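You operate a simulated robot arm through the tools that you are given. There is no shell and no other tool.

The job below is to be done with a simulated robot arm. You get a single attempt, and the scene is never put back.

Task
Press the plate on the press bed flat in one stroke.
Fine: bed slid in for the stroke; set the stop dial as its sign says; slide the bed out again and put the plate in the cream tray. Where these are worked on the way, their far stop is far enough and under half their travel is too little: press bed.

Only the result counts: the job must be done as asked and must still hold three seconds after the hand-in. Knocking over, shifting, dropping, spilling or breaking anything else fails it.

Robot
A 7-joint arm with a fingered hand, fixed in place. Base frame: the origin is on the floor under the middle of its stand, x ahead of it, y to its left, z up. Readings come in cm, rad, newtons and seconds.
It reaches about 108.5 cm from its shoulder. Its first joint turns from -2.897 to 2.897 rad. Payload 3.7 kg.
The TCP is the grasp point between the finger pads, 2.5 cm short of the fingertips. In the tool frame z runs along the fingers and y along their closing line. The gripper opens to 8.8 cm; its body begins 2.9 cm behind the TCP. The gripper is a hand of 5 fingers: y runs from the thumb to the fingers, the wrist lies at [-1.3, -10.6, -17.4] in the tool frame, and closing takes about 1.5 s.
Orientation is that of the tool frame in the base frame, as [roll, pitch, yaw] about the fixed x, y, z axes, in that order (R = Rz(yaw) Ry(pitch) Rx(roll)). With the fingers straight down and the wrist toward the robot, the tool's x, y and z point along [0, 1, 0], [1, 0, 0] and [0, 0, -1] of the base frame.

Tools
- The arm moves only by the tool servo_tool. Its argument "increments" is a list of rows, each a list of 7 numbers: the shift along the tool's x, y, z in cm, then the turn, a rotation vector about the tool's x, y, z in rad, then the gripper command, from -1 (shut) to 1 (fully open), values between in proportion. In form: [[dx, dy, dz, wx, wy, wz, hand], ...]. A call has 1 to 20 rows; each row is the pose to reach, as a shift and turn from the pose commanded when the call began, along the tool's axes at that moment. Each row takes 0.2 s and may step no farther than 5 cm and 0.15 rad from the row before; otherwise, or with a gripper value out of range, the whole call is refused. Where a pose cannot be reached the arm comes as near as it can. A force on the tool above 40 N (or 10 N above the force at the start of the call, whichever is more), or a blocked arm, ends the call early, and 0.2 s more pass. Each finger travels about 10.8 cm/s and halts on what it meets, pressing with about 32 N; the grip force reading is that of the motor and also rises with nothing between the fingers. The clock runs only during rows and for 0.2 s after the last one: add rows that repeat a pose to give the fingers time. It gives the time, the measured TCP pose, the force on the tool (base axes), the opening and the grip force at its end, in the units of the frame above (readings bear some noise), with the torque about the TCP (base axes, N m) and any sound that the robot's microphone picked up.
- Cameras (640 x 400 px; columns grow to the right, rows downward): "scene" is fixed at [40.08, 64.99, 146.48]; the picture's right is [-0.94, -0.34, 0.00], its down [-0.22, 0.61, -0.76] and it looks along [0.26, -0.71, -0.65] (base axes); focal length 333 px, centre (320, 200). "wrist" rides on the gripper at [5.9, -7.9, -10.5] in the tool frame; the picture's right is [-0.73, 0.32, -0.61], its down [-0.62, -0.68, 0.38] and it looks along [-0.29, 0.66, 0.70] (tool axes); focal length 234 px, centre (320, 200). There is no depth. A picture from a camera that has moved, and an enlarged one, comes with that camera's place and axes in the base frame and with its lens.
- snapshot(camera): a new picture of that camera. The clock stands still meanwhile.
- preshape(shape): the hand has 5 fingers and takes this shape, open, in about a second: jaw (thumb against the fingers, like two jaws); tri (thumb and two fingers); tip (a fingertip pinch); poke (one finger out to press); point (the index stretched); flat (the hand flat); cup (the hand cupped); fist (a fist). The gripper value then closes the fingers along that shape, each until it touches; the sizes above hold for jaw. It gives what a move gives, with no picture.
- zoom(camera, box): a new picture of the part [left, top, right, bottom] of that camera's present view, enlarged. The clock stands still meanwhile.
- sign_off(): hands the job in; it is judged then, once.

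Nothing tells you positions but the pictures and the camera data. Unless the task says otherwise, let go and move clear before handing in.

The tools are called as name(argument=value, ...) on one line, values as JSON. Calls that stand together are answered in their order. servo_tool: Moves the arm, as the interface text tells. Its arguments: {"type":"object","properties":{"increments":{"type":"array","items":{"type":"array","items":{"type":"number"}}}},"required":["increments"]} The other tools are called the same way: preshape (shape) gives the hand a shape; snapshot (camera) takes a picture; zoom (camera, box) takes an enlarged picture of a part of a camera's view; sign_off () hands the job in.

At the start:

```text
time_s: 0.0
eef_pos: [41.17, 15.9, 118.54]
tool_rot: [3.141, 0.0, 1.573]
contact_force: [0.3, 0.4, 0.0]
wrist_torque: [0.0, -0.01, 0.02]
gripper_width: 8.76
finger_force: 0.0
shape: jaw
```

scene: 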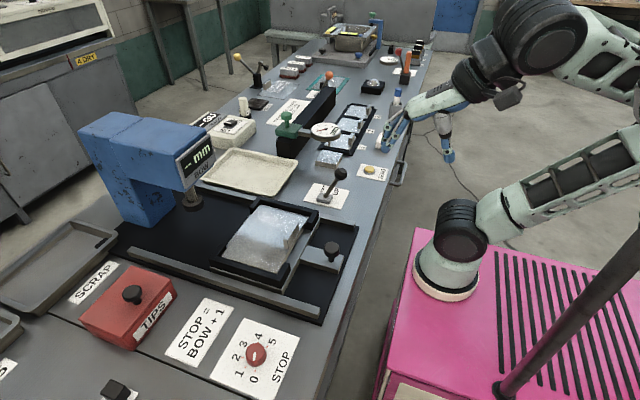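
wrist: 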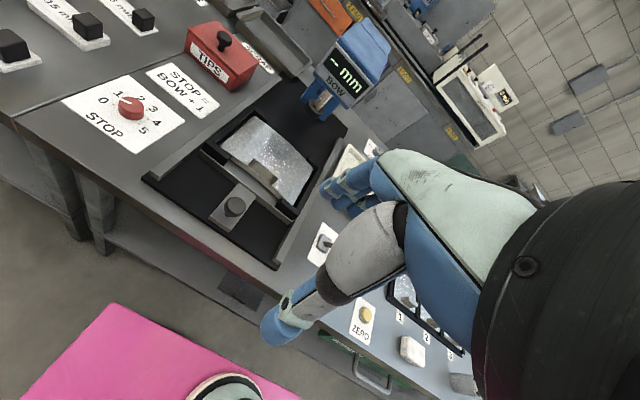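

The bench has a press with a bed (black with a knob), a plate on it, a stop dial with sign "STOP = BOW + 1", a blue gauge reading mm, a cream tray and other items. I'll look closer before moving anything.

zoom(camera="scene", box=[60, 90, 380, 290])

zoom(camera="scene", box=[60, 230, 340, 400])

zoom(camera="scene", box=[200, 20, 440, 170])

zoom(camera="wrist", box=[0, 0, 400, 250])

```text
2.00 times, centred on (220, 190) of scene
camera zoom: at [40.08, 64.99, 146.48], right [-0.94, -0.34, 0.0], down [-0.22, 0.61, -0.76], along [0.26, -0.71, -0.65], focal length 667 px, centre (520, 220)
```

zoom: 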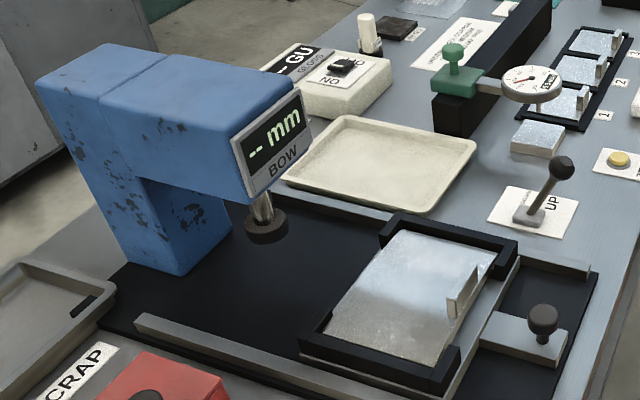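

```text
2.29 times, centred on (200, 315) of scene
camera zoom: at [40.08, 64.99, 146.48], right [-0.94, -0.34, 0.0], down [-0.22, 0.61, -0.76], along [0.26, -0.71, -0.65], focal length 762 px, centre (594, -63)
```

zoom: 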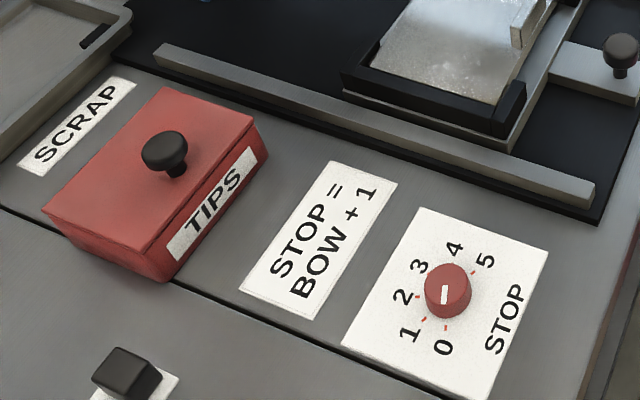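

```text
2.67 times, centred on (320, 95) of scene
camera zoom: at [40.08, 64.99, 146.48], right [-0.94, -0.34, 0.0], down [-0.22, 0.61, -0.76], along [0.26, -0.71, -0.65], focal length 889 px, centre (320, 480)
```

zoom: 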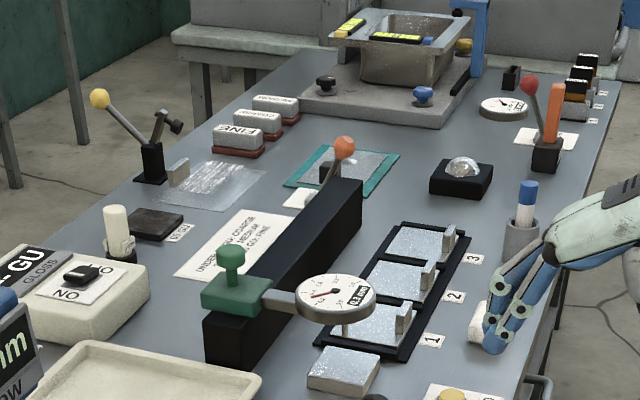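

```text
1.60 times, centred on (200, 125) of wrist
camera zoom: at [33.01, 21.8, 129.14], right [0.32, -0.73, 0.61], down [-0.68, -0.62, -0.38], along [0.66, -0.29, -0.7], focal length 375 px, centre (512, 320)
```

zoom: 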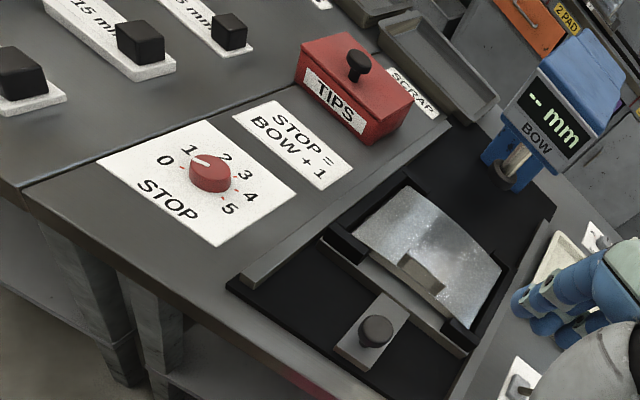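

zoom(camera="scene", box=[290, 150, 386, 210])

zoom(camera="scene", box=[208, 310, 304, 400])

zoom(camera="scene", box=[210, 190, 370, 290])

zoom(camera="wrist", box=[60, 70, 220, 170])

zoom(camera="wrist", box=[140, 80, 380, 260])

```text
6.67 times, centred on (338, 180) of scene
camera zoom: at [40.08, 64.99, 146.48], right [-0.94, -0.34, 0.0], down [-0.22, 0.61, -0.76], along [0.26, -0.71, -0.65], focal length 2223 px, centre (200, 333)
```

zoom: 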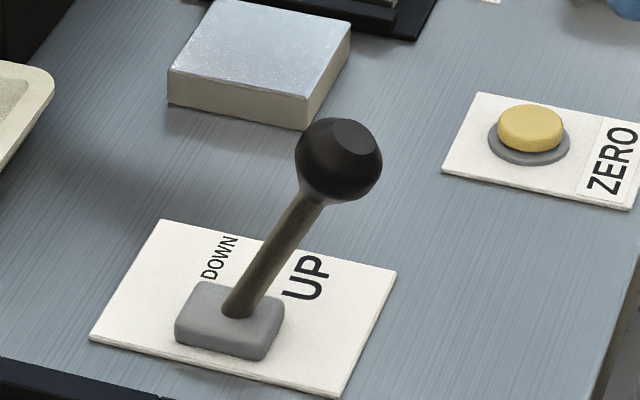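

```text
4.44 times, centred on (256, 355) of scene
camera zoom: at [40.08, 64.99, 146.48], right [-0.94, -0.34, 0.0], down [-0.22, 0.61, -0.76], along [0.26, -0.71, -0.65], focal length 1482 px, centre (604, -489)
```

zoom: 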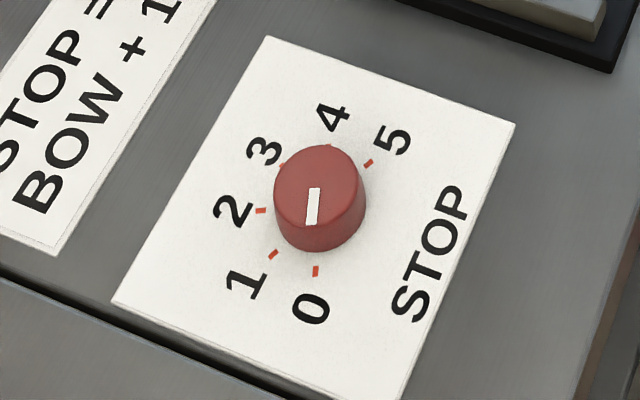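

```text
4.00 times, centred on (290, 240) of scene
camera zoom: at [40.08, 64.99, 146.48], right [-0.94, -0.34, 0.0], down [-0.22, 0.61, -0.76], along [0.26, -0.71, -0.65], focal length 1334 px, centre (440, 40)
```

zoom: 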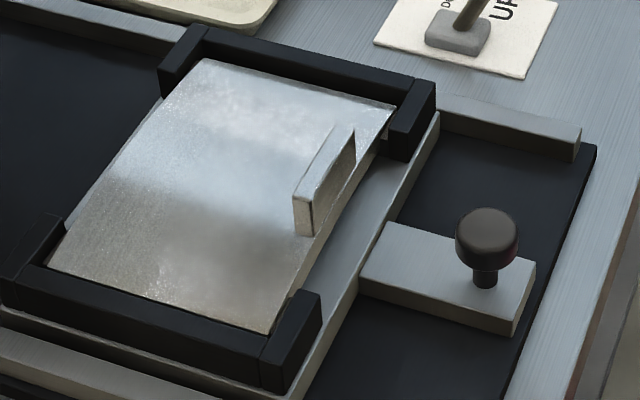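

```text
4.00 times, centred on (140, 120) of wrist
camera zoom: at [33.01, 21.8, 129.14], right [0.32, -0.73, 0.61], down [-0.68, -0.62, -0.38], along [0.66, -0.29, -0.7], focal length 937 px, centre (1040, 520)
```

zoom: 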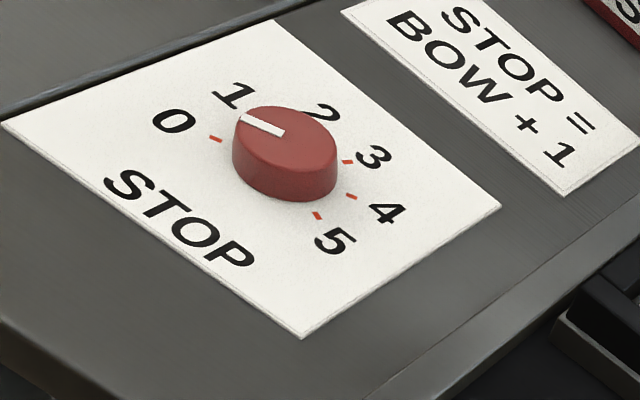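

```text
2.22 times, centred on (260, 170) of wrist
camera zoom: at [33.01, 21.8, 129.14], right [0.32, -0.73, 0.61], down [-0.68, -0.62, -0.38], along [0.66, -0.29, -0.7], focal length 520 px, centre (453, 267)
```

zoom: 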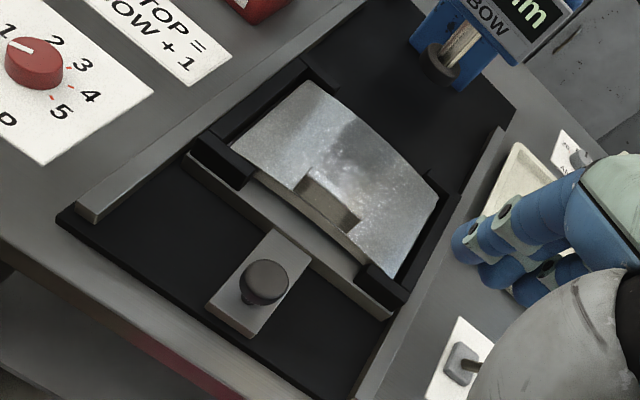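

The dial is at about (60, 43.5, 88), the bed knob at about (54, 20, 92), and the lever at about (64, -2), tilted to UP. The bed slides along +x under the blue ram at x≈90. I'll bring the hand above the bed knob and look again.

servo_tool(increments=[[0.7, 2, 2, 0, 0, 0, 1], [1.4, 4, 4, 0, 0, 0, 1], [2.1, 6, 6, 0, 0, 0, 0.7], [2.8, 8, 8.5, 0, 0, 0, 0.5], [3.5, 10, 11, 0, 0, 0, 0.5], [4.1, 11.8, 13, 0, 0, 0, 0.5], [4.1, 11.8, 13, 0, 0, 0, 0.5]])

snapshot(camera="wrist")

snapshot(camera="scene")

```text
time_s: 1.6
eef_pos: [52.97, 20.03, 105.49]
tool_rot: [-3.141, 0.0, 1.571]
contact_force: [-0.9, 0.5, -0.5]
wrist_torque: [-0.01, -0.02, 0.01]
gripper_width: 6.63
finger_force: 0.0
shape: jaw
```

```text
taken
camera wrist: at [44.9, 25.99, 116.15], right [0.32, -0.73, 0.61], down [-0.68, -0.62, -0.38], along [0.66, -0.29, -0.7], focal length 234 px, centre (320, 200)
```

wrist: 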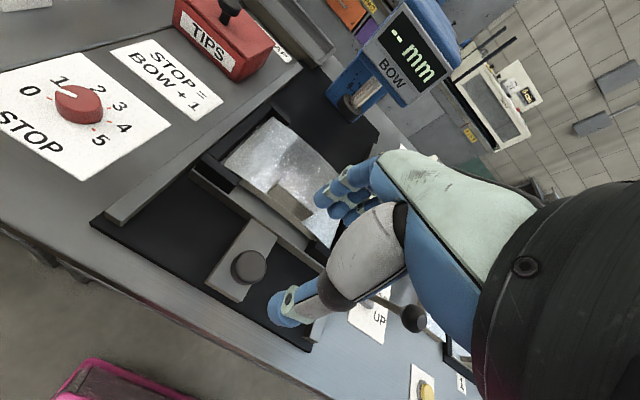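

```text
taken
```

scene: 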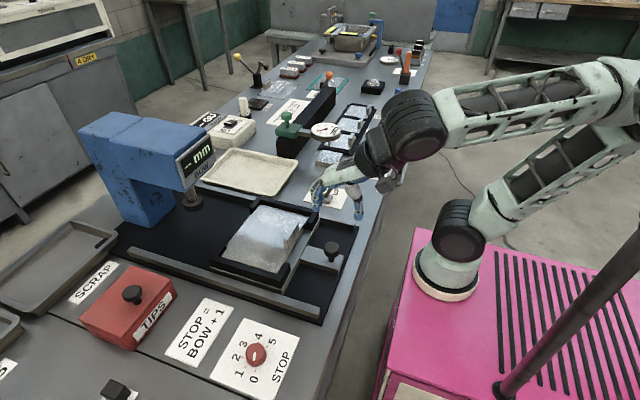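

Knob confirmed at (54.0, 20.0) with its top near z≈92. I'm descending so the thumb and fingers straddle it.

servo_tool(increments=[[0, 0.5, 2, 0, 0, 0, 0.5], [0, 1.0, 4, 0, 0, 0, 0.5], [0, 1.0, 6, 0, 0, 0, 0.5], [0, 1.0, 8, 0, 0, 0, 0.5], [0, 1.0, 10, 0, 0, 0, 0.5], [0, 1.0, 11, 0, 0, 0, 0.5], [0, 1.0, 11, 0, 0, 0, 0.5]])

snapshot(camera="wrist")

zoom(camera="scene", box=[260, 150, 420, 290])

```text
time_s: 3.2
eef_pos: [53.88, 20.0, 94.65]
tool_rot: [-3.141, 0.0, 1.572]
contact_force: [-0.4, -0.2, 0.2]
wrist_torque: [0.0, 0.0, 0.02]
gripper_width: 6.63
finger_force: 0.1
shape: jaw
```

```text
taken
camera wrist: at [45.81, 25.86, 105.16], right [0.32, -0.73, 0.61], down [-0.68, -0.62, -0.38], along [0.66, -0.29, -0.7], focal length 234 px, centre (320, 200)
```

wrist: 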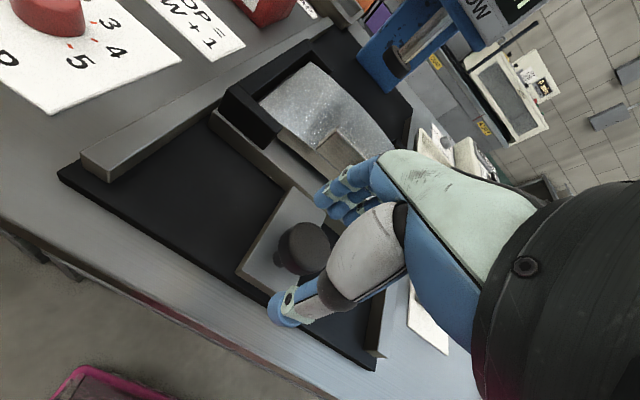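

```text
2.86 times, centred on (340, 220) of scene
camera zoom: at [40.08, 64.99, 146.48], right [-0.94, -0.34, 0.0], down [-0.22, 0.61, -0.76], along [0.26, -0.71, -0.65], focal length 953 px, centre (263, 143)
```

zoom: 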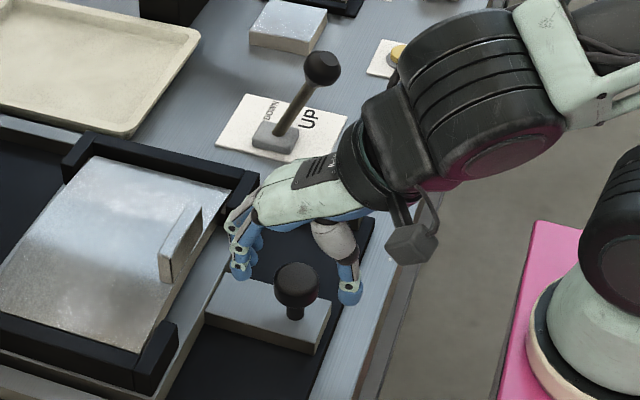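

Thumb and fingers sit on either side of the knob, level with its top. I'll go down 3 cm more and close on it.

servo_tool(increments=[[0, 0.1, 1.0, 0, 0, 0, 0.5], [0, 0.1, 2.0, 0, 0, 0, 0.5], [0, 0.1, 3.0, 0, 0, 0, 0.5], [0, 0.1, 3.0, 0, 0, 0, 0.5], [0, 0.1, 3.0, 0, 0, 0, 0.0], [0, 0.1, 3.0, 0, 0, 0, -0.3], [0, 0.1, 3.0, 0, 0, 0, -0.6], [0, 0.1, 3.0, 0, 0, 0, -0.6], [0, 0.1, 3.0, 0, 0, 0, -0.6]])

snapshot(camera="wrist")

zoom(camera="scene", box=[260, 150, 420, 290])

```text
time_s: 5.2
eef_pos: [54.14, 20.02, 91.61]
tool_rot: [-3.14, -0.001, 1.571]
contact_force: [-2.6, 0.6, -0.7]
wrist_torque: [0.02, 0.05, -0.02]
gripper_width: 1.91
finger_force: 0.1
shape: jaw
```

```text
taken
camera wrist: at [45.92, 25.9, 102.2], right [0.32, -0.73, 0.61], down [-0.68, -0.62, -0.38], along [0.66, -0.29, -0.7], focal length 234 px, centre (320, 200)
```

wrist: 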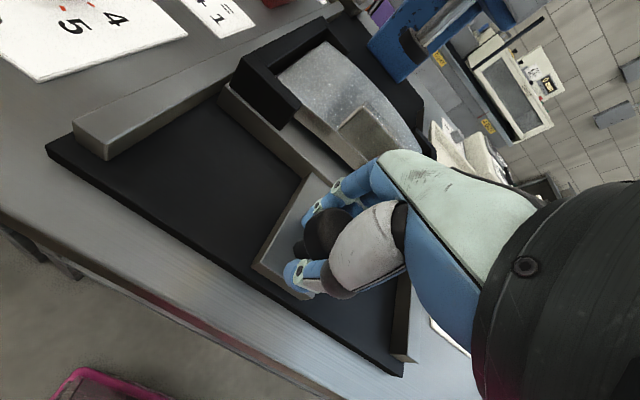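

```text
2.86 times, centred on (340, 220) of scene
camera zoom: at [40.08, 64.99, 146.48], right [-0.94, -0.34, 0.0], down [-0.22, 0.61, -0.76], along [0.26, -0.71, -0.65], focal length 953 px, centre (263, 143)
```

zoom: 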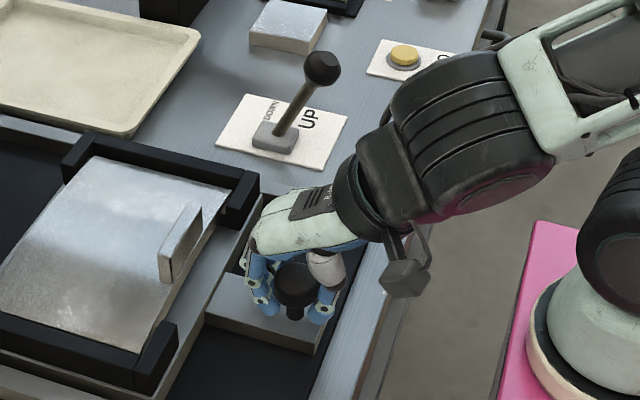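

zoom(camera="wrist", box=[240, 160, 400, 320])

zoom(camera="scene", box=[310, 210, 370, 270])

```text
2.50 times, centred on (320, 240) of wrist
camera zoom: at [45.92, 25.9, 102.2], right [0.32, -0.73, 0.61], down [-0.68, -0.62, -0.38], along [0.66, -0.29, -0.7], focal length 585 px, centre (320, 100)
```

zoom: 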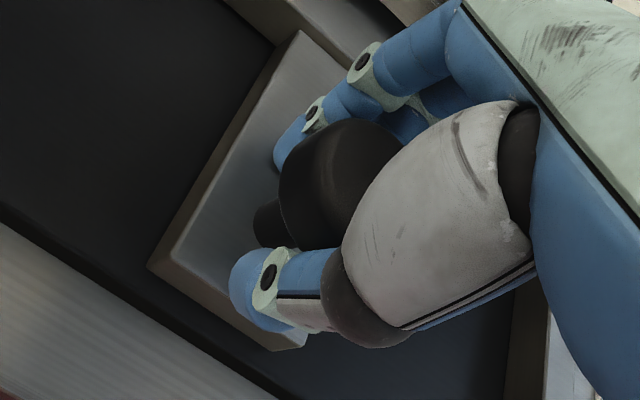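

```text
6.67 times, centred on (340, 240) of scene
camera zoom: at [40.08, 64.99, 146.48], right [-0.94, -0.34, 0.0], down [-0.22, 0.61, -0.76], along [0.26, -0.71, -0.65], focal length 2223 px, centre (187, -67)
```

zoom: 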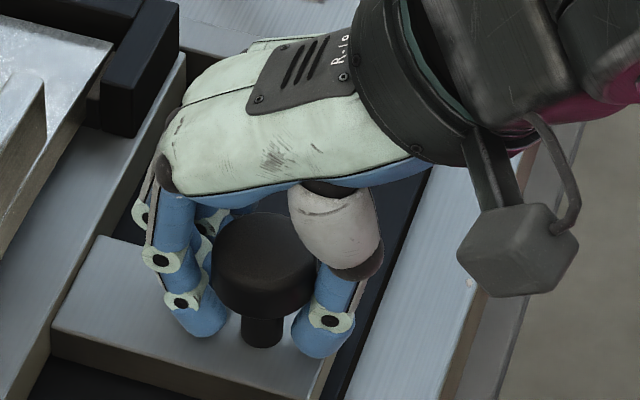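

The fingers cage the knob with the thumb behind the stem. I'll close a bit more and push the bed in along +x, checking the force.

servo_tool(increments=[[0, 0, 0, 0, 0, 0, -0.9], [0, 0, 0, 0, 0, 0, -0.9], [0, 0.7, 0, 0, 0, 0, -0.9], [0, 1.5, 0, 0, 0, 0, -0.9], [0, 2.5, 0, 0, 0, 0, -0.9], [0, 3.5, 0, 0, 0, 0, -0.9], [0, 4.5, 0, 0, 0, 0, -0.9], [0, 5.5, 0, 0, 0, 0, -0.9], [0, 6.5, 0, 0, 0, 0, -0.9], [0, 7.5, 0, 0, 0, 0, -0.9], [0, 8.5, 0, 0, 0, 0, -0.9], [0, 9.5, 0, 0, 0, 0, -0.9]])

snapshot(camera="scene")

```text
time_s: 7.8
eef_pos: [63.57, 19.91, 91.6]
tool_rot: [-3.141, 0.001, 1.57]
contact_force: [-0.6, 0.3, -23.4]
wrist_torque: [-0.03, -0.25, 0.03]
gripper_width: 1.79
finger_force: 32.1
shape: jaw
```

```text
taken
```

scene: 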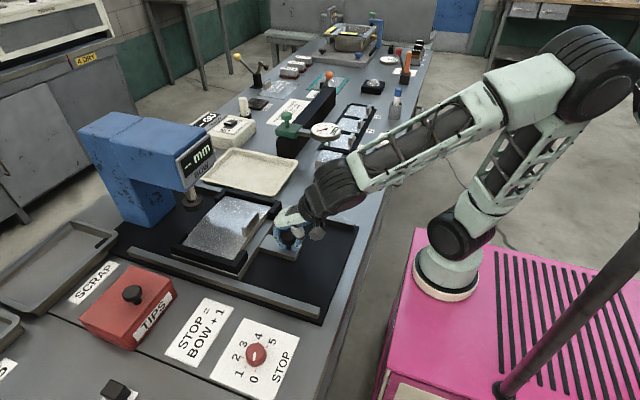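

The bed is moving with the hand. I'll continue toward its far stop.

servo_tool(increments=[[0, 1, 0, 0, 0, 0, -0.9], [0, 2, 0, 0, 0, 0, -0.9], [0, 3, 0, 0, 0, 0, -0.9], [0, 4, 0, 0, 0, 0, -0.9], [0, 5, 0, 0, 0, 0, -0.9], [0, 6, 0, 0, 0, 0, -0.9], [0, 7, 0, 0, 0, 0, -0.9], [0, 8, 0, 0, 0, 0, -0.9], [0, 8.6, 0, 0, 0, 0, -0.9], [0, 9.2, 0, 0, 0, 0, -0.9], [0, 9.8, 0, 0, 0, 0, -0.9], [0, 10.4, 0, 0, 0, 0, -0.9], [0, 11, 0, 0, 0, 0, -0.9], [0, 11.6, 0, 0, 0, 0, -0.9], [0, 12.2, 0, 0, 0, 0, -0.9]])

snapshot(camera="scene")

snapshot(camera="wrist")

```text
time_s: 10.4
eef_pos: [73.23, 19.98, 91.39]
tool_rot: [-3.135, 0.004, 1.574]
contact_force: [-27.6, -6.2, 8.4]
wrist_torque: [-0.13, 0.21, -0.01]
gripper_width: 2.14
finger_force: 32.4
shape: jaw
stopped in row 12: the force on the tool passed its limit at 42 N (the readings are from after the stop); the commanded pose is now the measured one
```

```text
taken
```

scene: 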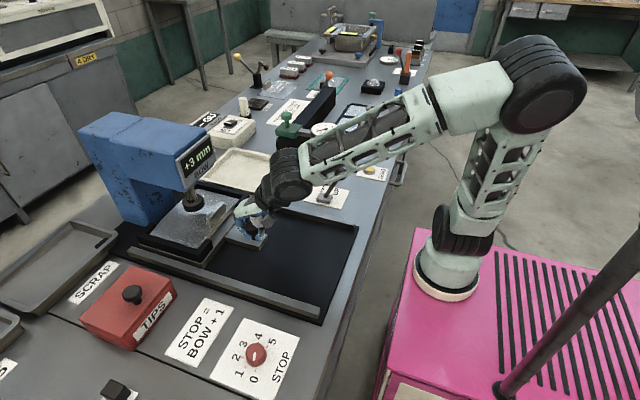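

```text
taken
camera wrist: at [65.26, 25.95, 101.98], right [0.33, -0.72, 0.61], down [-0.68, -0.63, -0.38], along [0.65, -0.29, -0.7], focal length 234 px, centre (320, 200)
```

wrist: 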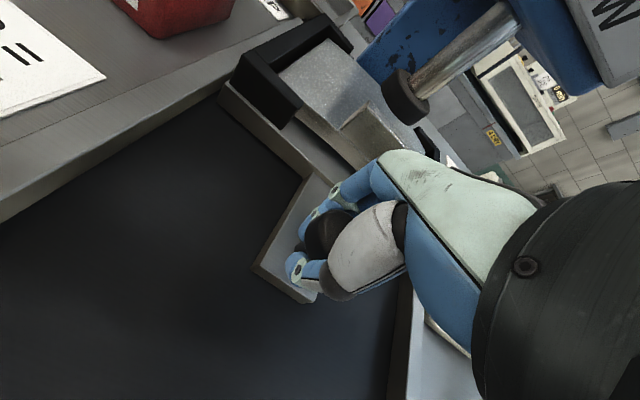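

The display now shows a bow and the bed seems to have reached its far stop (TCP x≈73.3, about 19 cm of travel). I'll read the display up close.

zoom(camera="scene", box=[150, 120, 250, 200])

zoom(camera="scene", box=[100, 150, 300, 290])

```text
5.00 times, centred on (200, 160) of scene
camera zoom: at [40.08, 64.99, 146.48], right [-0.94, -0.34, 0.0], down [-0.22, 0.61, -0.76], along [0.26, -0.71, -0.65], focal length 1667 px, centre (920, 400)
```

zoom: 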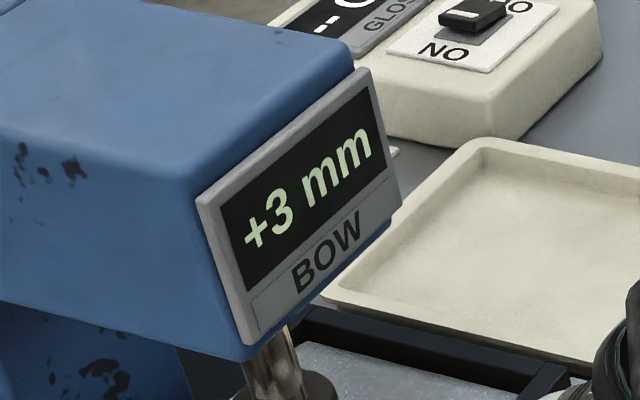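

```text
2.86 times, centred on (200, 220) of scene
camera zoom: at [40.08, 64.99, 146.48], right [-0.94, -0.34, 0.0], down [-0.22, 0.61, -0.76], along [0.26, -0.71, -0.65], focal length 953 px, centre (663, 143)
```

zoom: 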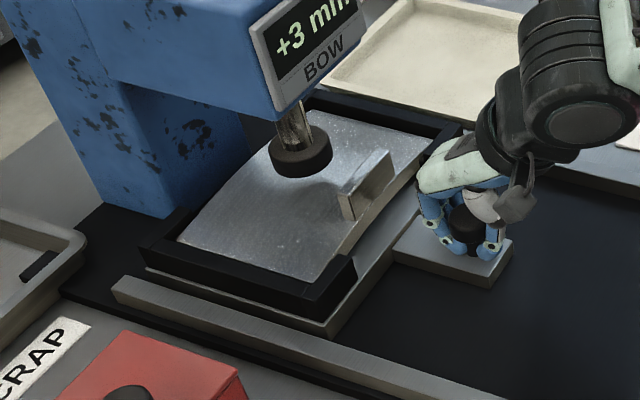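

Bow reads +3 mm, so the stop must be set to 4. I'll release the bed knob and rise clear before going to the dial.

servo_tool(increments=[[0, 0, 0, 0, 0, 0, 0.0], [0, 0, 0, 0, 0, 0, 0.4], [0, 0, 0, 0, 0, 0, 0.45], [0, 0, 0, 0, 0, 0, 0.45], [0, 0, -1, 0, 0, 0, 0.45], [0, 0, -3, 0, 0, 0, 0.45], [0, 0, -6, 0, 0, 0, 0.45], [0, 0, -9, 0, 0, 0, 0.45], [0, -1, -12, 0, 0, 0, 0.45], [0, -2, -14, 0, 0, 0, 0.45]])

snapshot(camera="scene")

```text
time_s: 12.6
eef_pos: [71.56, 20.29, 105.37]
tool_rot: [-3.137, 0.002, 1.571]
contact_force: [-0.4, 0.1, 0.0]
wrist_torque: [0.02, 0.0, 0.01]
gripper_width: 6.38
finger_force: 0.1
shape: jaw
```

```text
taken
```

scene: 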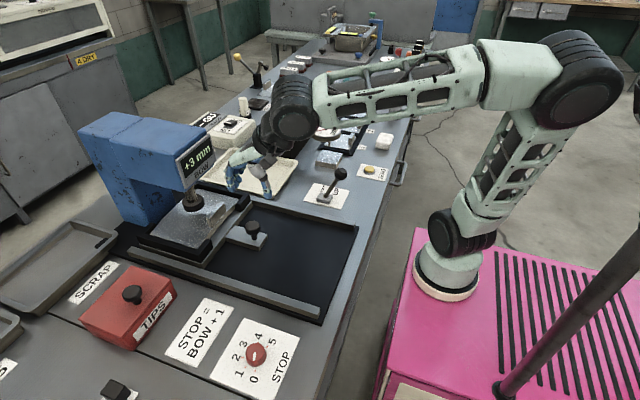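

The bed stays in and the gauge still reads +3. I'm moving above the stop dial now.

servo_tool(increments=[[3, -1.5, 0, 0, 0, 0, 0.45], [6, -3, 0, 0, 0, 0, 0.45], [9, -4.5, 0, 0, 0, 0, 0.45], [12, -6, 0, 0, 0, 0, 0.45], [15, -7.5, 0.5, 0, 0, 0, 0.45], [18, -9, 2, 0, 0, 0, 0.45], [20.5, -10.5, 4, 0, 0, 0, 0.45], [22.5, -11.2, 5.5, 0, 0, 0, 0.45], [23.2, -11.4, 6.5, 0, 0, 0, 0.45], [23.2, -11.4, 6.5, 0, 0, 0, 0.45]])

snapshot(camera="wrist")

zoom(camera="scene", box=[180, 250, 380, 400])

```text
time_s: 15.0
eef_pos: [61.09, 41.54, 101.86]
tool_rot: [-3.071, -0.105, 1.575]
contact_force: [-0.4, 0.3, -0.5]
wrist_torque: [-0.02, -0.02, -0.03]
gripper_width: 6.37
finger_force: 0.1
shape: jaw
stopped in row 10: the arm was blocked; the commanded pose is now the measured one
```

```text
taken
camera wrist: at [53.78, 46.16, 113.56], right [0.37, -0.78, 0.5], down [-0.7, -0.59, -0.4], along [0.61, -0.21, -0.77], focal length 234 px, centre (320, 200)
```

wrist: 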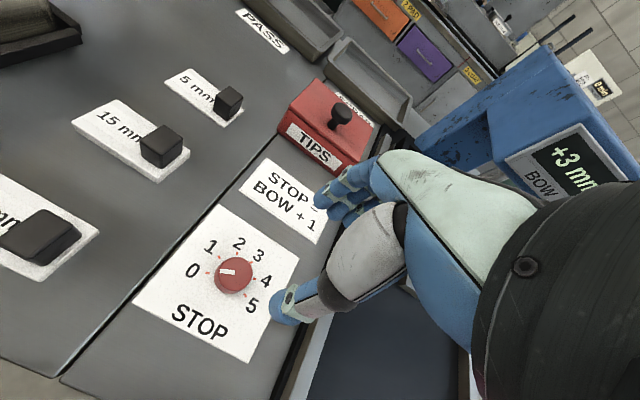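

```text
2.67 times, centred on (280, 325) of scene
camera zoom: at [40.08, 64.99, 146.48], right [-0.94, -0.34, 0.0], down [-0.22, 0.61, -0.76], along [0.26, -0.71, -0.65], focal length 889 px, centre (427, -133)
```

zoom: 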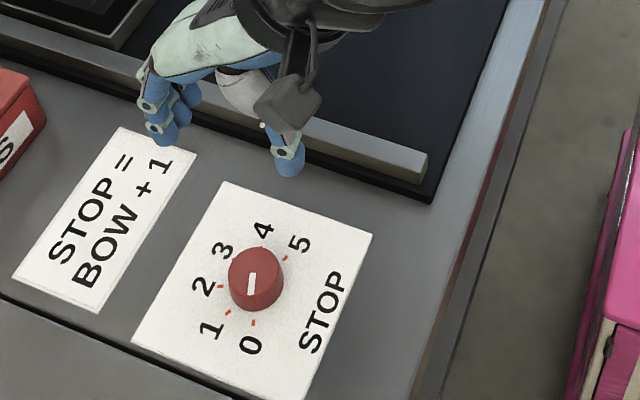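

snapshot(camera="scene")

```text
taken
```

scene: 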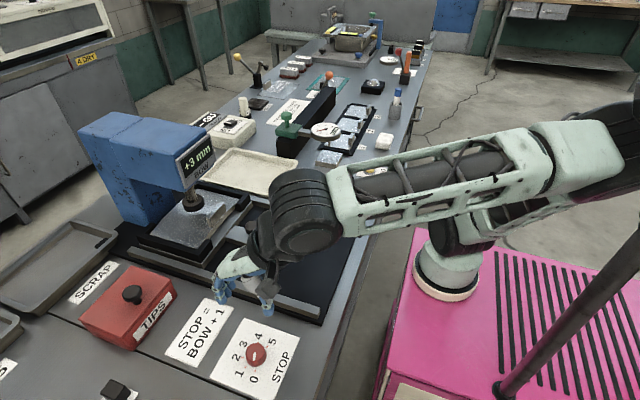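

The arm hit a joint limit just short of the dial with this yaw, and the hand tilted a little. I'll turn the hand counter-clockwise, correct the tilt, and see whether it follows.

servo_tool(increments=[[0, 0, 0, -0.007, -0.025, -0.12, 0.45], [0, 0, 0, -0.014, -0.05, -0.24, 0.45], [0, 0, 0, -0.021, -0.074, -0.36, 0.45], [0, 0, 0, -0.029, -0.098, -0.48, 0.45], [0, 0, 0, -0.036, -0.123, -0.6, 0.45], [0, 0, 0, -0.036, -0.123, -0.6, 0.45]])

```text
time_s: 16.4
eef_pos: [61.26, 41.39, 101.88]
tool_rot: [-3.141, 0.004, 2.178]
contact_force: [0.7, 0.2, -0.1]
wrist_torque: [0.03, 0.01, -0.01]
gripper_width: 6.36
finger_force: 0.1
shape: jaw
```

That freed the arm. I'll move over the dial and rotate further counter-clockwise for a long clockwise turning range.

servo_tool(increments=[[0.6, 0.07, 0.5, 0, 0, -0.13, 0.45], [1.2, 0.15, 1, 0, 0, -0.26, 0.45], [1.8, 0.22, 1.5, 0, 0, -0.39, 0.45], [2.37, 0.29, 2, 0, 0, -0.52, 0.45], [2.37, 0.29, 2, 0, 0, -0.65, 0.45], [2.37, 0.29, 2, 0, 0, -0.78, 0.45], [2.37, 0.29, 2, 0, 0, -0.91, 0.45], [2.37, 0.29, 2, 0, 0, -1.0, 0.45], [2.37, 0.29, 2, 0, 0, -1.0, 0.45]])

snapshot(camera="wrist")

snapshot(camera="scene")

```text
time_s: 18.4
eef_pos: [60.07, 43.55, 99.75]
tool_rot: [-3.138, 0.001, -3.103]
contact_force: [-0.4, 0.3, -1.0]
wrist_torque: [0.01, -0.02, 0.02]
gripper_width: 6.36
finger_force: 0.1
shape: jaw
```

```text
taken
camera wrist: at [54.25, 35.5, 110.38], right [0.71, 0.35, 0.61], down [0.65, -0.66, -0.38], along [0.27, 0.67, -0.7], focal length 234 px, centre (320, 200)
```

wrist: 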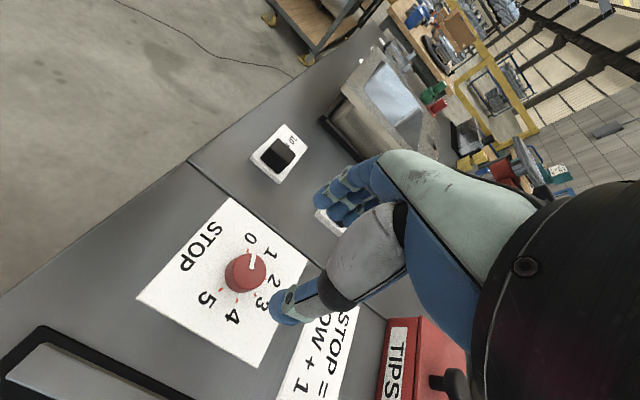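

```text
taken
```

scene: 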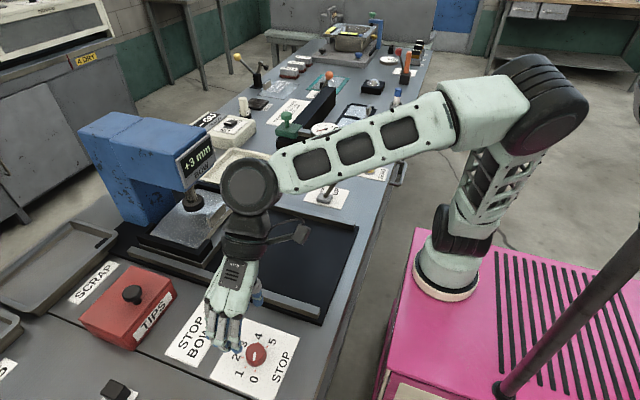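

zoom(camera="wrist", box=[140, 190, 340, 350])

zoom(camera="scene", box=[190, 300, 310, 400])

```text
2.50 times, centred on (240, 270) of wrist
camera zoom: at [54.25, 35.5, 110.38], right [0.71, 0.35, 0.61], down [0.65, -0.66, -0.38], along [0.27, 0.67, -0.7], focal length 585 px, centre (520, 25)
```

zoom: 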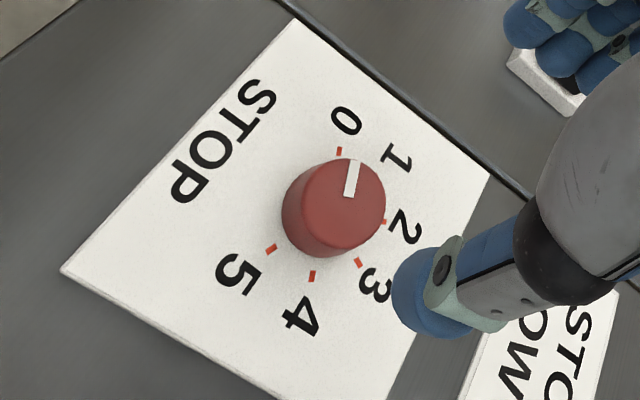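

```text
4.00 times, centred on (250, 350) of scene
camera zoom: at [40.08, 64.99, 146.48], right [-0.94, -0.34, 0.0], down [-0.22, 0.61, -0.76], along [0.26, -0.71, -0.65], focal length 1334 px, centre (600, -400)
```

zoom: 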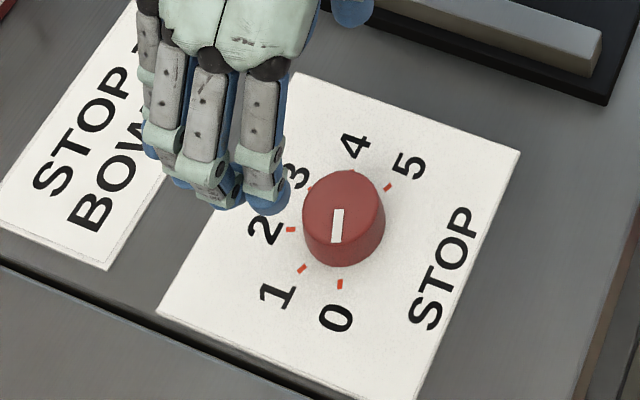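

The pointer is at 0, and 4 sits diametrically opposite, so the dial needs 180° clockwise. I'll take it in two grips of about 90°. First I'll rotate a bit more counter-clockwise and descend around the knob at about (60.0, 43.4).

servo_tool(increments=[[0.06, -0.2, 1.5, 0, 0, -0.1, 0.45], [0.06, -0.2, 3, 0, 0, -0.2, 0.45], [0.06, -0.2, 4.5, 0, 0, -0.25, 0.45], [0.06, -0.2, 6, 0, 0, -0.25, 0.45], [0.06, -0.2, 7.5, 0, 0, -0.25, 0.45], [0.06, -0.2, 8.5, 0, 0, -0.25, 0.45], [0.06, -0.2, 9.3, 0, 0, -0.25, 0.45], [0.06, -0.2, 9.9, 0, 0, -0.25, 0.45], [0.06, -0.2, 9.9, 0, 0, -0.25, 0.45]])

zoom(camera="wrist", box=[200, 150, 400, 310])

zoom(camera="scene", box=[190, 300, 310, 400])

```text
time_s: 20.4
eef_pos: [59.85, 43.27, 89.87]
tool_rot: [-3.137, 0.001, -2.855]
contact_force: [0.2, 0.4, -0.6]
wrist_torque: [-0.01, 0.0, -0.03]
gripper_width: 6.4
finger_force: 0.1
shape: jaw
```

```text
2.50 times, centred on (300, 230) of wrist
camera zoom: at [56.35, 34.14, 100.46], right [0.6, 0.52, 0.61], down [0.79, -0.48, -0.38], along [0.09, 0.71, -0.7], focal length 585 px, centre (370, 125)
```

zoom: 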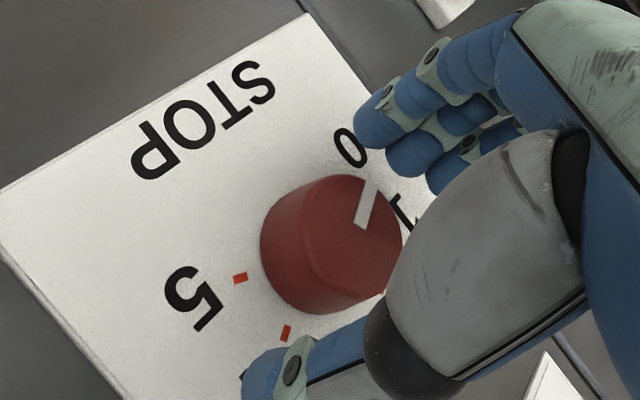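

```text
4.00 times, centred on (250, 350) of scene
camera zoom: at [40.08, 64.99, 146.48], right [-0.94, -0.34, 0.0], down [-0.22, 0.61, -0.76], along [0.26, -0.71, -0.65], focal length 1334 px, centre (600, -400)
```

zoom: 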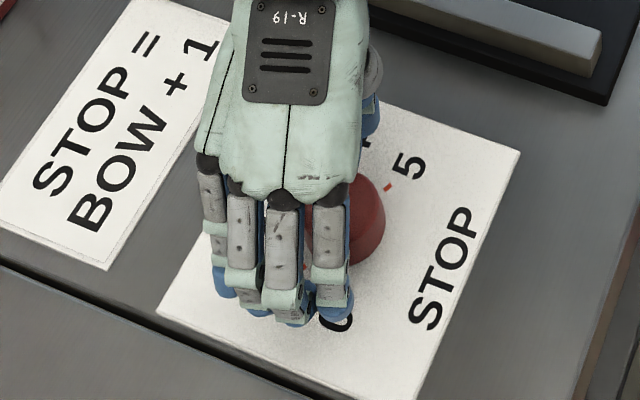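

The knob is between thumb and index. I'll close on it and check the contact.

servo_tool(increments=[[0, 0, 0, 0, 0, 0, 0.1], [0, 0, 0, 0, 0, 0, -0.2], [0, 0, 0, 0, 0, 0, -0.5], [0, 0, 0, 0, 0, 0, -0.6], [0, 0, 0, 0, 0, 0, -0.6], [0, 0, 0, 0, 0, 0, -0.6]])

zoom(camera="wrist", box=[200, 150, 400, 310])

zoom(camera="scene", box=[190, 300, 310, 400])

```text
time_s: 21.8
eef_pos: [59.93, 43.32, 89.87]
tool_rot: [-3.139, 0.0, -2.856]
contact_force: [-0.2, -6.0, -1.0]
wrist_torque: [-0.03, -0.03, 0.0]
gripper_width: 2.77
finger_force: 32.2
shape: jaw
```

```text
2.50 times, centred on (300, 230) of wrist
camera zoom: at [56.37, 34.11, 100.47], right [0.6, 0.52, 0.61], down [0.79, -0.48, -0.38], along [0.09, 0.71, -0.7], focal length 585 px, centre (370, 125)
```

zoom: 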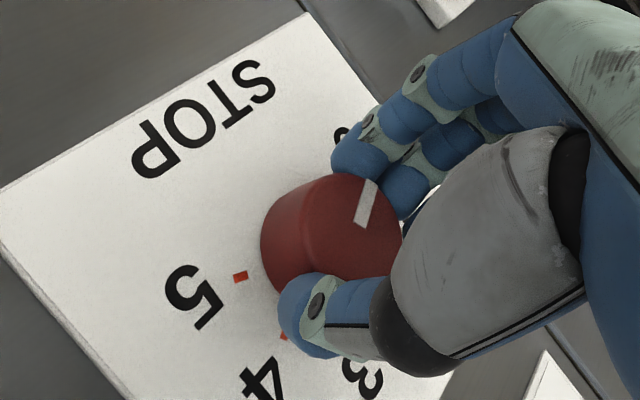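

```text
4.00 times, centred on (250, 350) of scene
camera zoom: at [40.08, 64.99, 146.48], right [-0.94, -0.34, 0.0], down [-0.22, 0.61, -0.76], along [0.26, -0.71, -0.65], focal length 1334 px, centre (600, -400)
```

zoom: 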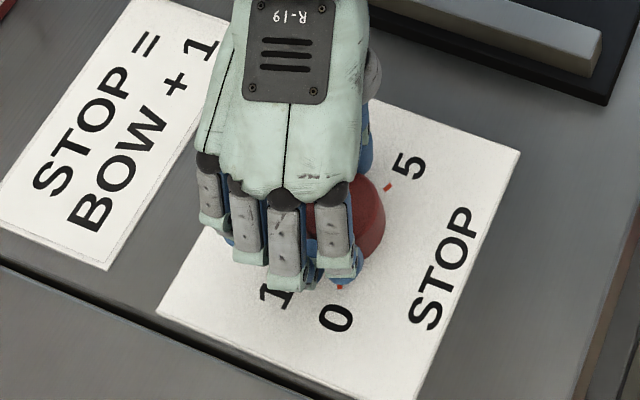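

A firm grip is confirmed (32 N, 2.8 cm). I'm rotating clockwise by about 90°.

servo_tool(increments=[[0, 0, 0, 0, 0, 0.11, -0.6], [0, 0, 0, 0, 0, 0.22, -0.6], [0, 0, 0, 0, 0, 0.33, -0.6], [0, 0, 0, 0, 0, 0.44, -0.6], [0, 0, 0, 0, 0, 0.55, -0.6], [0, 0, 0, 0, 0, 0.66, -0.6], [0, 0, 0, 0, 0, 0.77, -0.6], [0, 0, 0, 0, 0, 0.77, -0.6]])

zoom(camera="wrist", box=[200, 150, 400, 310])

zoom(camera="scene", box=[190, 300, 310, 400])

```text
time_s: 23.6
eef_pos: [59.96, 43.34, 89.9]
tool_rot: [-3.141, 0.002, 2.656]
contact_force: [-8.0, -4.1, -3.5]
wrist_torque: [-0.11, 0.17, 0.04]
gripper_width: 2.73
finger_force: 31.4
shape: jaw
```

```text
2.50 times, centred on (300, 230) of wrist
camera zoom: at [50.92, 39.15, 100.47], right [0.79, -0.05, 0.61], down [0.23, -0.89, -0.38], along [0.56, 0.44, -0.7], focal length 585 px, centre (370, 125)
```

zoom: 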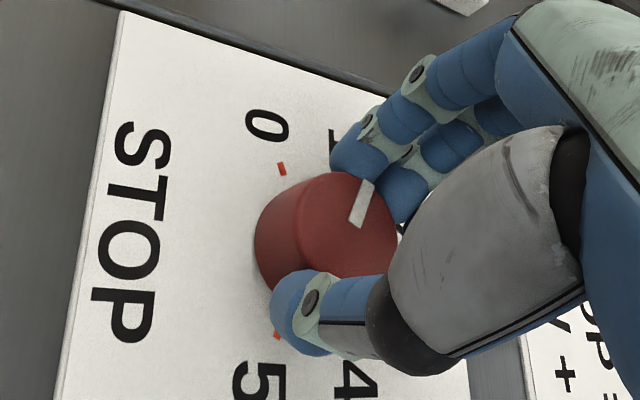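

```text
4.00 times, centred on (250, 350) of scene
camera zoom: at [40.08, 64.99, 146.48], right [-0.94, -0.34, 0.0], down [-0.22, 0.61, -0.76], along [0.26, -0.71, -0.65], focal length 1334 px, centre (600, -400)
```

zoom: 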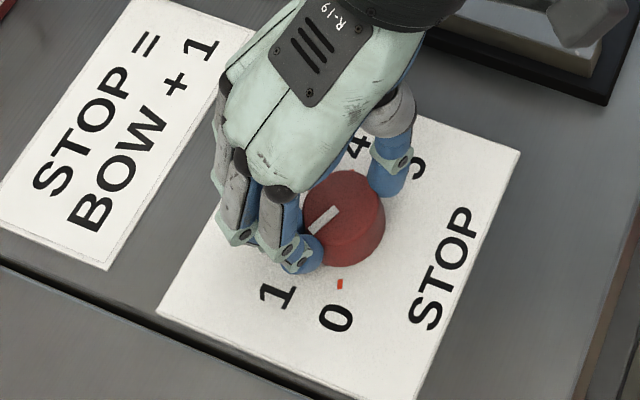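

The knob turns with the hand without slipping. I'll continue clockwise.

servo_tool(increments=[[0, 0, 0, 0, 0, 0.11, -0.6], [0, 0, 0, 0, 0, 0.22, -0.6], [0, 0, 0, 0, 0, 0.33, -0.6], [0, 0, 0, 0, 0, 0.44, -0.6], [0, 0, 0, 0, 0, 0.55, -0.6], [0, 0, 0, 0, 0, 0.66, -0.6], [0, 0, 0, 0, 0, 0.77, -0.6], [0, 0, 0, 0, 0, 0.77, -0.6]])

zoom(camera="scene", box=[190, 300, 310, 400])

zoom(camera="wrist", box=[200, 150, 400, 310])

```text
time_s: 24.8
eef_pos: [65.73, 37.93, 94.04]
tool_rot: [-3.14, -0.158, 1.993]
contact_force: [0.0, -0.1, 0.2]
wrist_torque: [-0.03, 0.01, 0.0]
gripper_width: 1.84
finger_force: 32.2
shape: jaw
stopped in row 6: the arm was blocked; the commanded pose is now the measured one
```

```text
4.00 times, centred on (250, 350) of scene
camera zoom: at [40.08, 64.99, 146.48], right [-0.94, -0.34, 0.0], down [-0.22, 0.61, -0.76], along [0.26, -0.71, -0.65], focal length 1334 px, centre (600, -400)
```

zoom: 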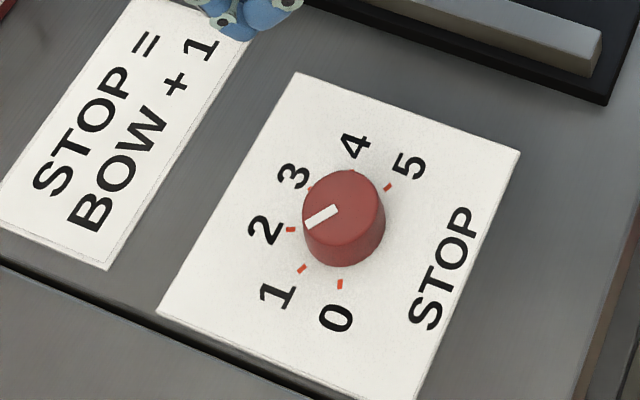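

```text
2.50 times, centred on (300, 230) of wrist
camera zoom: at [56.73, 38.4, 105.4], right [0.63, -0.61, 0.48], down [-0.39, -0.79, -0.48], along [0.67, 0.11, -0.73], focal length 585 px, centre (370, 125)
```

zoom: 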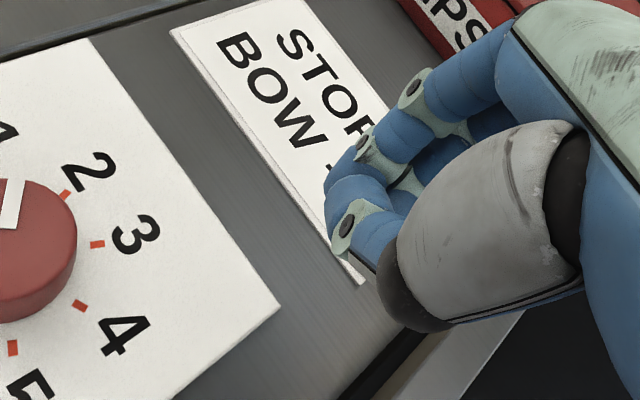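

The arm hit its wrist limit and slipped off the dial at about 1.5. Nothing else seems touched, but I'll check. I'll rise, straighten the hand, and come back with a more counter-clockwise yaw.

servo_tool(increments=[[0.2, 0, -1, 0.008, -0.031, -0.1, -0.6], [0.4, 0, -2.5, 0.016, -0.062, -0.2, -0.3], [0.6, 0, -4, 0.024, -0.093, -0.3, 0], [0.8, 0, -5, 0.032, -0.124, -0.4, 0.3], [0.94, 0, -5.93, 0.039, -0.154, -0.5, 0.45], [0.94, 0, -5.93, 0.039, -0.154, -0.5, 0.45]])

snapshot(camera="scene")

```text
time_s: 26.2
eef_pos: [65.6, 38.23, 100.08]
tool_rot: [-3.139, 0.001, 2.502]
contact_force: [-0.1, 0.0, 0.2]
wrist_torque: [-0.01, 0.07, 0.0]
gripper_width: 6.35
finger_force: 0.0
shape: jaw
```

```text
taken
```

scene: 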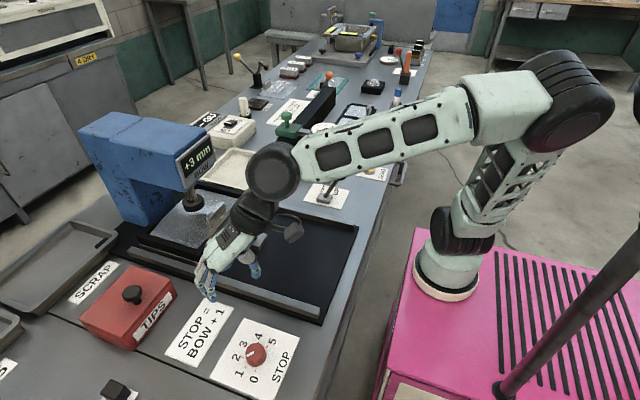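

servo_tool(increments=[[1.0, 0.1, 0, 0, 0, -0.13, 0.45], [2.0, 0.2, 0, 0, 0, -0.26, 0.45], [3.0, 0.3, 0, 0, 0, -0.39, 0.45], [4.0, 0.4, 0, 0, 0, -0.52, 0.45], [5.0, 0.5, 0, 0, 0, -0.65, 0.45], [6.0, 0.6, 0, 0, 0, -0.78, 0.45], [7.0, 0.7, 0, 0, 0, -0.91, 0.45], [7.55, 0.76, 0.5, 0, 0, -1.04, 0.45], [7.55, 0.76, 1.0, 0, 0, -1.17, 0.45], [7.55, 0.76, 1.5, 0, 0, -1.3, 0.45], [7.55, 0.76, 1.5, 0, 0, -1.3, 0.45]])

snapshot(camera="wrist")

zoom(camera="scene", box=[190, 300, 310, 400])

```text
time_s: 28.6
eef_pos: [60.07, 43.18, 98.41]
tool_rot: [3.141, -0.001, -2.484]
contact_force: [-0.3, 0.0, -0.5]
wrist_torque: [0.01, -0.01, 0.0]
gripper_width: 6.34
finger_force: 0.0
shape: jaw
```

```text
taken
camera wrist: at [60.02, 33.42, 108.99], right [0.38, 0.7, 0.61], down [0.91, -0.16, -0.38], along [-0.17, 0.7, -0.7], focal length 234 px, centre (320, 200)
```

wrist: 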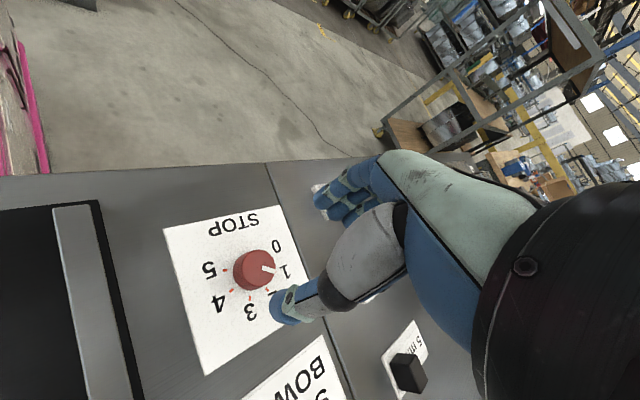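

```text
4.00 times, centred on (250, 350) of scene
camera zoom: at [40.08, 64.99, 146.48], right [-0.94, -0.34, 0.0], down [-0.22, 0.61, -0.76], along [0.26, -0.71, -0.65], focal length 1334 px, centre (600, -400)
```

zoom: 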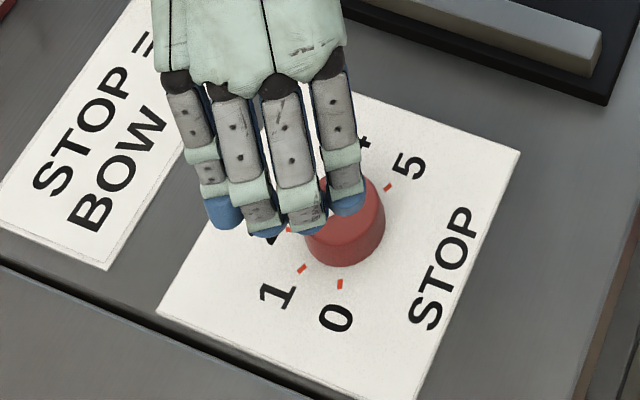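

servo_tool(increments=[[0, 0.19, 2, 0, 0, 0, 0.45], [0, 0.19, 4, 0, 0, 0, 0.45], [0, 0.19, 6, 0, 0, 0, 0.45], [0, 0.19, 7.5, 0, 0, 0, 0.45], [0, 0.19, 8.5, 0, 0, 0, 0.45], [0, 0.19, 8.5, 0, 0, 0, 0.45], [0, 0.19, 8.5, 0, 0, 0, 0.1], [0, 0.19, 8.5, 0, 0, 0, -0.2], [0, 0.19, 8.5, 0, 0, 0, -0.5], [0, 0.19, 8.5, 0, 0, 0, -0.6], [0, 0.19, 8.5, 0, 0, 0, -0.6], [0, 0.19, 8.5, 0, 0, 0, -0.6]])

zoom(camera="wrist", box=[200, 150, 400, 310])

zoom(camera="scene", box=[190, 300, 310, 400])

```text
time_s: 31.2
eef_pos: [59.92, 43.37, 89.82]
tool_rot: [-3.141, -0.003, -2.484]
contact_force: [1.8, -6.0, -2.2]
wrist_torque: [-0.12, -0.03, -0.02]
gripper_width: 2.8
finger_force: 32.3
shape: jaw
```

```text
2.50 times, centred on (300, 230) of wrist
camera zoom: at [59.87, 33.47, 100.39], right [0.38, 0.7, 0.61], down [0.91, -0.16, -0.38], along [-0.17, 0.7, -0.7], focal length 585 px, centre (370, 125)
```

zoom: 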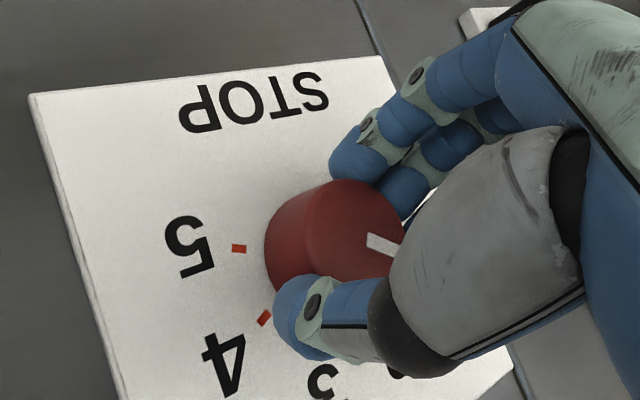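

```text
4.00 times, centred on (250, 350) of scene
camera zoom: at [40.08, 64.99, 146.48], right [-0.94, -0.34, 0.0], down [-0.22, 0.61, -0.76], along [0.26, -0.71, -0.65], focal length 1334 px, centre (600, -400)
```

zoom: 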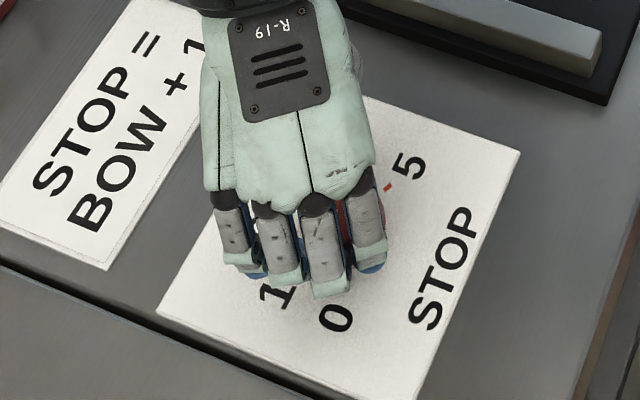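

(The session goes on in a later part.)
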